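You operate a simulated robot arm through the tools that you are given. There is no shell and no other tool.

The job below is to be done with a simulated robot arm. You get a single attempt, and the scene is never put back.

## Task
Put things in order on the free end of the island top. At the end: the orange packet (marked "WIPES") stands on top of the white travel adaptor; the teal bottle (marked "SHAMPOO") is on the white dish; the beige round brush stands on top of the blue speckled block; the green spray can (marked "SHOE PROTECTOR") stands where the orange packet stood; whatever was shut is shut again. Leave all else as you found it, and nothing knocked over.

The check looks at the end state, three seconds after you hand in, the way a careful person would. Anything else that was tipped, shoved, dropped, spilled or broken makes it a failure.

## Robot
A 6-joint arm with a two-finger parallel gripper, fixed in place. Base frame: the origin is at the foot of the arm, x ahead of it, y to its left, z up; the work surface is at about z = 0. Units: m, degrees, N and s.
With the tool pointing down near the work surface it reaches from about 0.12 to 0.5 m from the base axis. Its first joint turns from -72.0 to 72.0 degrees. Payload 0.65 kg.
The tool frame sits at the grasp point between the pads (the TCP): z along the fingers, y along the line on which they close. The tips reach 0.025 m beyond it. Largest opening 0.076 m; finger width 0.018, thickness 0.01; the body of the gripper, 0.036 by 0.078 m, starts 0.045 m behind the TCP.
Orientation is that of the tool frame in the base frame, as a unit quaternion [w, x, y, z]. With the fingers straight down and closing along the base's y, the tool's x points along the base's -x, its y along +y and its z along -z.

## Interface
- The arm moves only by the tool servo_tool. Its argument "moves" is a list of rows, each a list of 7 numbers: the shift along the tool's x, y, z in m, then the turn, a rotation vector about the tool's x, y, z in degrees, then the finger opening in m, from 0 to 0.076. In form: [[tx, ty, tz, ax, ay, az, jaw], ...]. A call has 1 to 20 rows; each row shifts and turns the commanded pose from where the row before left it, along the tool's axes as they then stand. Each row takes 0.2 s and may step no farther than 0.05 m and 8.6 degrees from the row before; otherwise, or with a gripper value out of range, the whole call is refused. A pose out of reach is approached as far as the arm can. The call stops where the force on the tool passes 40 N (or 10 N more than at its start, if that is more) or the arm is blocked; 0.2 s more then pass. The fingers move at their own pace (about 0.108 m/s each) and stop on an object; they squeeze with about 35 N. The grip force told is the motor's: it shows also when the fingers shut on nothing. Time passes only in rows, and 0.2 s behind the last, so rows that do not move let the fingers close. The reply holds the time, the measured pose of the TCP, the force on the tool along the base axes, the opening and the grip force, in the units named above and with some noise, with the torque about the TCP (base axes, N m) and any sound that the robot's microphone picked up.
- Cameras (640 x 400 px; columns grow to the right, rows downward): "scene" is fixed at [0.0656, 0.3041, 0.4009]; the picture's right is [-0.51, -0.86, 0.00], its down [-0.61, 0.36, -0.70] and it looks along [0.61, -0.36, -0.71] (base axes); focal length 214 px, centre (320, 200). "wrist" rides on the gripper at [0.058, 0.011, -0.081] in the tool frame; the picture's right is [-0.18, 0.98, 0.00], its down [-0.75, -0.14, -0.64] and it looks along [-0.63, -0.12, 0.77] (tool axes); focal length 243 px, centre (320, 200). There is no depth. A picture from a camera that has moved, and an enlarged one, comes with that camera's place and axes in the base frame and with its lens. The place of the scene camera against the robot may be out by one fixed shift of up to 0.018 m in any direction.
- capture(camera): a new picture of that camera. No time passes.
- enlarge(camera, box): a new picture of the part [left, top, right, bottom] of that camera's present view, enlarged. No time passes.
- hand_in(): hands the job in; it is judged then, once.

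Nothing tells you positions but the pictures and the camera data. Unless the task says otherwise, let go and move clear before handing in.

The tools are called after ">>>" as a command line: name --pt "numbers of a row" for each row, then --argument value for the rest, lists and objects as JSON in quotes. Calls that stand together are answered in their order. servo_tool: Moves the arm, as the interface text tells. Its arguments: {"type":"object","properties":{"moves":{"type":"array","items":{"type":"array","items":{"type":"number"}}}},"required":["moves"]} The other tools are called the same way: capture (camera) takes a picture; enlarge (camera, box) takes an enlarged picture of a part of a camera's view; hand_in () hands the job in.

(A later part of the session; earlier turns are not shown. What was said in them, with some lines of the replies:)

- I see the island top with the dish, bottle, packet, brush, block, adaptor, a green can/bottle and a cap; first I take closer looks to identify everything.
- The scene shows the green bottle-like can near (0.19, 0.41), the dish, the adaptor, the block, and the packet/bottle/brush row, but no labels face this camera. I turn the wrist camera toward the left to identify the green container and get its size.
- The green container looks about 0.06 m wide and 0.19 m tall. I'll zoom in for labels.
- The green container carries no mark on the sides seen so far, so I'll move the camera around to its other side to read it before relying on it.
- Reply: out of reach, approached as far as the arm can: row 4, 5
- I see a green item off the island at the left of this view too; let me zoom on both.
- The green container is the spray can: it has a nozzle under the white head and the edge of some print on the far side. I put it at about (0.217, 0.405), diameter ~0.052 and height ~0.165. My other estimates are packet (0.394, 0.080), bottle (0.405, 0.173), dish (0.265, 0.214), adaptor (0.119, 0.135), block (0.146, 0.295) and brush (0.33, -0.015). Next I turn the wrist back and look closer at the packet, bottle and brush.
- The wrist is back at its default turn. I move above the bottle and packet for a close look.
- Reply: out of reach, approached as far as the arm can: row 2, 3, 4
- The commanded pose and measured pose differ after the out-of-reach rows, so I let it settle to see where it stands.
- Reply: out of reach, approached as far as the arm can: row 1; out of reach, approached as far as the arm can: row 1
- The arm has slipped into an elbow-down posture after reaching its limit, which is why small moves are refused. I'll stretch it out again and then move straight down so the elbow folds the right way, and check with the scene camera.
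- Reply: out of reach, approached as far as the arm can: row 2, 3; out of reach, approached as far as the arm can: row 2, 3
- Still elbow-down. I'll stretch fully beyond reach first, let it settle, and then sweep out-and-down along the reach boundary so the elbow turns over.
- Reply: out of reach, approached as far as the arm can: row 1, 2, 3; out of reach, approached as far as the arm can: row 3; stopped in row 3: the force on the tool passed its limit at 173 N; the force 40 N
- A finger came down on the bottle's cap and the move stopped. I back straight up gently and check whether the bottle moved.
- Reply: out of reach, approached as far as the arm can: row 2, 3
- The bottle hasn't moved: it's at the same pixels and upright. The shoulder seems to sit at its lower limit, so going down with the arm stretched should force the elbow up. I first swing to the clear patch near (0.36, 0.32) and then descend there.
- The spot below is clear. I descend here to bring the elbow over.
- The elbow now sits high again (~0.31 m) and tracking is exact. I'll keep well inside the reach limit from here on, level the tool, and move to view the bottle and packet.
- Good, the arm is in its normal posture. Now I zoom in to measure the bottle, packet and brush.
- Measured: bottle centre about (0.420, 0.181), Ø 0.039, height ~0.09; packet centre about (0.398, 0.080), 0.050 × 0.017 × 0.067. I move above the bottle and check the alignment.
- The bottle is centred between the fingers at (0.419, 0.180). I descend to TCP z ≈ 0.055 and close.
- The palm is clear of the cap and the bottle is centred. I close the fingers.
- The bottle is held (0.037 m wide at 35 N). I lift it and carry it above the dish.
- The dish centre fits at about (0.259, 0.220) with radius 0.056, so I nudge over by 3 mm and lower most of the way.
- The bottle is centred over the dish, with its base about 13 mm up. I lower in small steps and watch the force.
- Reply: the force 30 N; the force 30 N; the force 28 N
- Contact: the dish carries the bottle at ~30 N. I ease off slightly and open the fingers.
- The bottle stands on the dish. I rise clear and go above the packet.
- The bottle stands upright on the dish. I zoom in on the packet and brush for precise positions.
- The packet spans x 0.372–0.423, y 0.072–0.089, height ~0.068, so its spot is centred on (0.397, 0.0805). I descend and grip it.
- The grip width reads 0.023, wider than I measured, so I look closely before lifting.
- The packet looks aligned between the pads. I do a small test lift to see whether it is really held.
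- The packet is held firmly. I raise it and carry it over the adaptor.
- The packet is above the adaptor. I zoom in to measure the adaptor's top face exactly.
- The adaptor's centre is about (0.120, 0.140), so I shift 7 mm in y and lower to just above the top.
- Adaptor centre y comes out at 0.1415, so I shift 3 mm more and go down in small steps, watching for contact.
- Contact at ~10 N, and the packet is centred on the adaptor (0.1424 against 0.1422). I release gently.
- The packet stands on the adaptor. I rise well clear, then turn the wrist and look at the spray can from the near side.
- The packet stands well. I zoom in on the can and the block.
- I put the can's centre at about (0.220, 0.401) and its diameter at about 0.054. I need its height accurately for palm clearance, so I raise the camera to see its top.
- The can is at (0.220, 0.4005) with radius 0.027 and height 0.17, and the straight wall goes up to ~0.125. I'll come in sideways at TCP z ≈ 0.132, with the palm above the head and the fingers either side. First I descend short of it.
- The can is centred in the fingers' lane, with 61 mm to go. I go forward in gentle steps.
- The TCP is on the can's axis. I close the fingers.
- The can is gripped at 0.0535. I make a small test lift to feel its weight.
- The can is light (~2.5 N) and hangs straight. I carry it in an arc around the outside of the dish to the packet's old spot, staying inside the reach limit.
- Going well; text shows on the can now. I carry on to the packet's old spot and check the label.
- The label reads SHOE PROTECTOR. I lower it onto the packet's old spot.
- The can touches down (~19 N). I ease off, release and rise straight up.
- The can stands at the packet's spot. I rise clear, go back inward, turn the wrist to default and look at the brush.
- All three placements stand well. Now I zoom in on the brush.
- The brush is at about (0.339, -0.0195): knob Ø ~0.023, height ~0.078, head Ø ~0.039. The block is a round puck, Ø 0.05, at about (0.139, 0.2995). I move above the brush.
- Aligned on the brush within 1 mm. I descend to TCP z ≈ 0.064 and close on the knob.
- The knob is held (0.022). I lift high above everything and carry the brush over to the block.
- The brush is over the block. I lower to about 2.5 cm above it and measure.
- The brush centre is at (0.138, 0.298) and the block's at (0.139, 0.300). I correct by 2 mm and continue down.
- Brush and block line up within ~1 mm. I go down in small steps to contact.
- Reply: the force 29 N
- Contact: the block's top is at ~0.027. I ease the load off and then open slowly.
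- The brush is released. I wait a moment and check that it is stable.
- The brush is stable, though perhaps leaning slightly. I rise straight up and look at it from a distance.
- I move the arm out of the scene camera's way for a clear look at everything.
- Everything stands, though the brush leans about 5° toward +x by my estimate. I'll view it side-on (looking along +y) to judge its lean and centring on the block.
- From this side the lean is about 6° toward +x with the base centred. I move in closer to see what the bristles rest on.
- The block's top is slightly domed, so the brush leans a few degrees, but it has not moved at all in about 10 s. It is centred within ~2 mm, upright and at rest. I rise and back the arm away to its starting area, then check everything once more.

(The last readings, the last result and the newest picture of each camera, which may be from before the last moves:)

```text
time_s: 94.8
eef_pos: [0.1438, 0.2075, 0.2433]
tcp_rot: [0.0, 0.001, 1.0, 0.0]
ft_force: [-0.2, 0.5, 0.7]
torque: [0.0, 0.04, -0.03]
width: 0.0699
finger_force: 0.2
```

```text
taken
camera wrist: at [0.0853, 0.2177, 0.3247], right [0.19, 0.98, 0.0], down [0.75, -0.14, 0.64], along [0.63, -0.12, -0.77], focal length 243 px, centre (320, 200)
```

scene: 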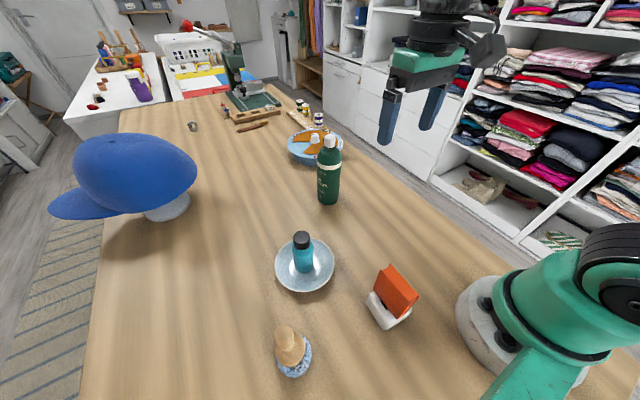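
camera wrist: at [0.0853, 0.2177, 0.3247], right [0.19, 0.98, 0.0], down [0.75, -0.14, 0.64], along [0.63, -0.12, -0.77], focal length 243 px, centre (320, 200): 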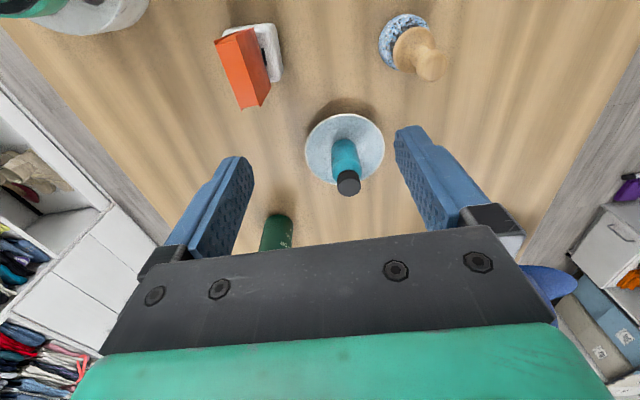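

>>> servo_tool --pt "-0.0278 -0.0307 -0.0084 0 0 0 0.07" --pt "-0.0278 -0.0307 -0.0084 0 0 0 0.07" --pt "-0.0278 -0.0307 -0.0084 0 0 0 0.07" --pt "-0.0278 -0.0307 -0.0084 0 0 0 0.07" --pt "-0.0278 -0.0307 -0.0084 0 0 0 0.076" --pt "0 0 0 0 0 0 0.076"

>>> capture --camera "scene"

>>> enlarge --camera "scene" --box '[230, 220, 440, 390]'

>>> enlarge --camera "scene" --box '[240, 90, 440, 235]'

>>> capture --camera "wrist"

```text
time_s: 96.2
eef_pos: [0.2813, 0.0513, 0.2851]
tcp_rot: [0.0, -0.001, 1.0, -0.001]
ft_force: [-0.2, 0.0, 0.4]
torque: [0.0, 0.01, -0.01]
width: 0.0763
finger_force: 0.1
```

```text
taken
```

scene: 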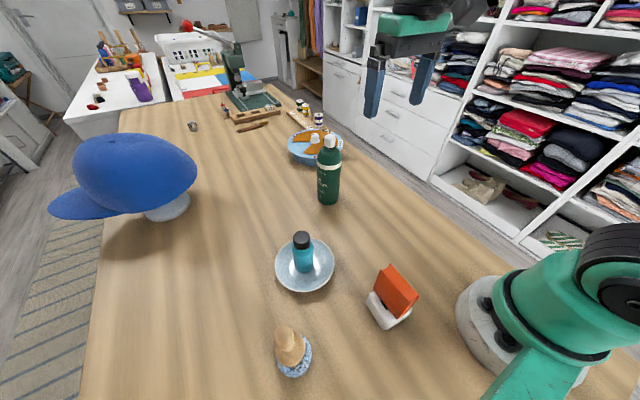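

```text
2.35 times, centred on (335, 305) of scene
camera zoom: at [0.0656, 0.304, 0.4009], right [-0.51, -0.86, 0.0], down [-0.61, 0.36, -0.7], along [0.61, -0.36, -0.71], focal length 505 px, centre (285, -47)
```

zoom: 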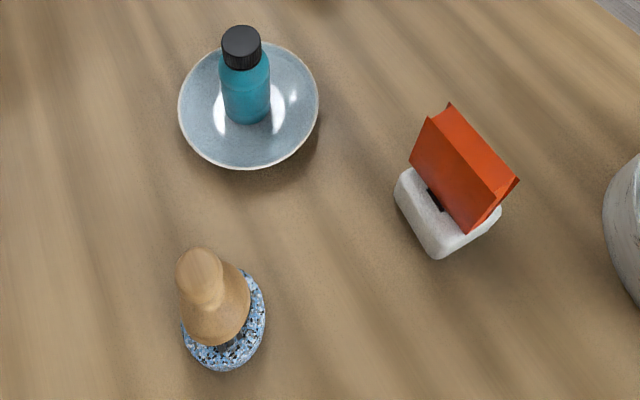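

```text
2.76 times, centred on (340, 162) of scene
camera zoom: at [0.0656, 0.304, 0.4009], right [-0.51, -0.86, 0.0], down [-0.61, 0.36, -0.7], along [0.61, -0.36, -0.71], focal length 592 px, centre (265, 303)
```

zoom: 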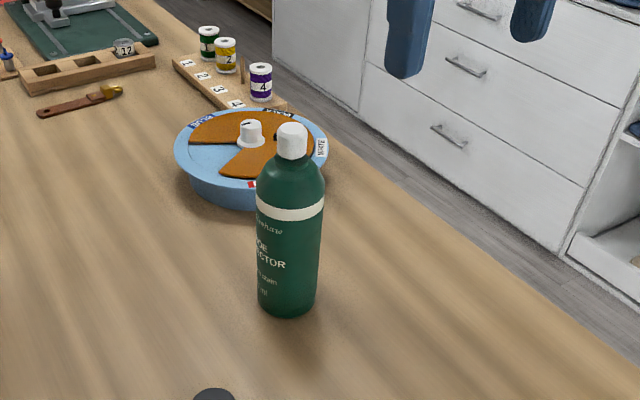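

```text
taken
camera wrist: at [0.2238, 0.0611, 0.3658], right [0.18, 0.98, 0.0], down [0.75, -0.14, 0.64], along [0.63, -0.12, -0.77], focal length 243 px, centre (320, 200)
```

wrist: 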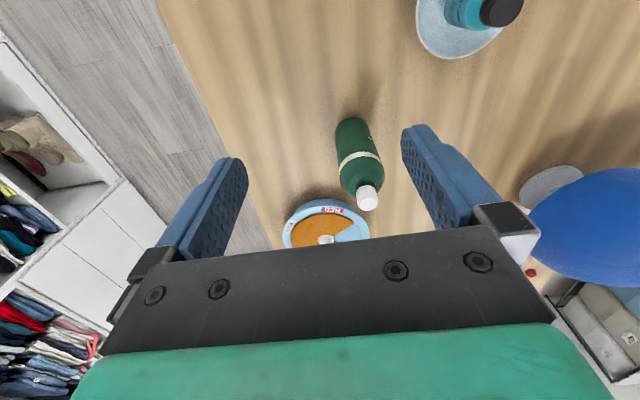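

Everything is in place. I do one last drift check of the brush against the earlier picture (same zoom).

>>> enlarge --camera "scene" --box '[240, 290, 350, 390]'

```text
4.00 times, centred on (295, 340) of scene
camera zoom: at [0.0656, 0.304, 0.4009], right [-0.51, -0.86, 0.0], down [-0.61, 0.36, -0.7], along [0.61, -0.36, -0.71], focal length 858 px, centre (420, -360)
```

zoom: 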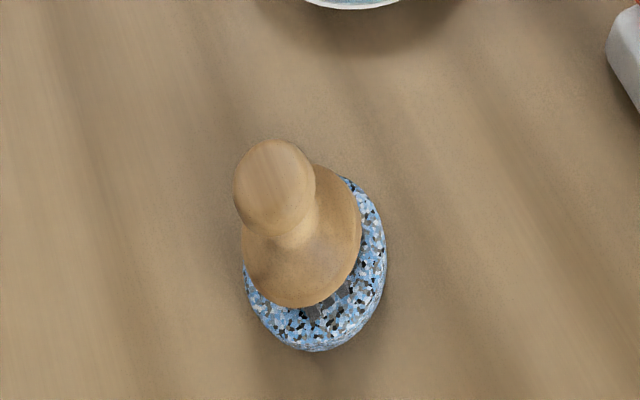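

The brush is pixel-for-pixel where it was 10 s ago, so it is at rest on the block. The packet is on the adaptor, the bottle is on the dish and the can is on the packet's old spot. Nothing was opened, nothing else was moved, and the arm is clear. I hand in.

>>> hand_in

```text
The job is handed in.
```

All four items are where you asked, and I've handed the job in. I don't have the check's result.

- **Orange packet (WIPES):** stands centred on top of the white travel adaptor.
- **Teal bottle (SHAMPOO):** stands in the middle of the white dish.
- **Beige round brush:** stands on top of the blue speckled block, within about 2 mm of centre. It leans about 6°, probably because the block's top is slightly rounded. Two pictures about 10 s apart show no movement, so I left it.
- **Green spray can (SHOE PROTECTOR):** stands within about 1–2 mm of where the packet stood.

**Bottle pressed:** early on I let the arm slip into a bad posture. While I was correcting it, a finger came down on the shampoo bottle's cap at up to 173 N before the move stopped. The bottle didn't move or tip, and I saw no damage.

Nothing needed opening, so nothing was left open. I saw no change to anything else in the last pictures. The arm is clear, back near where it started.
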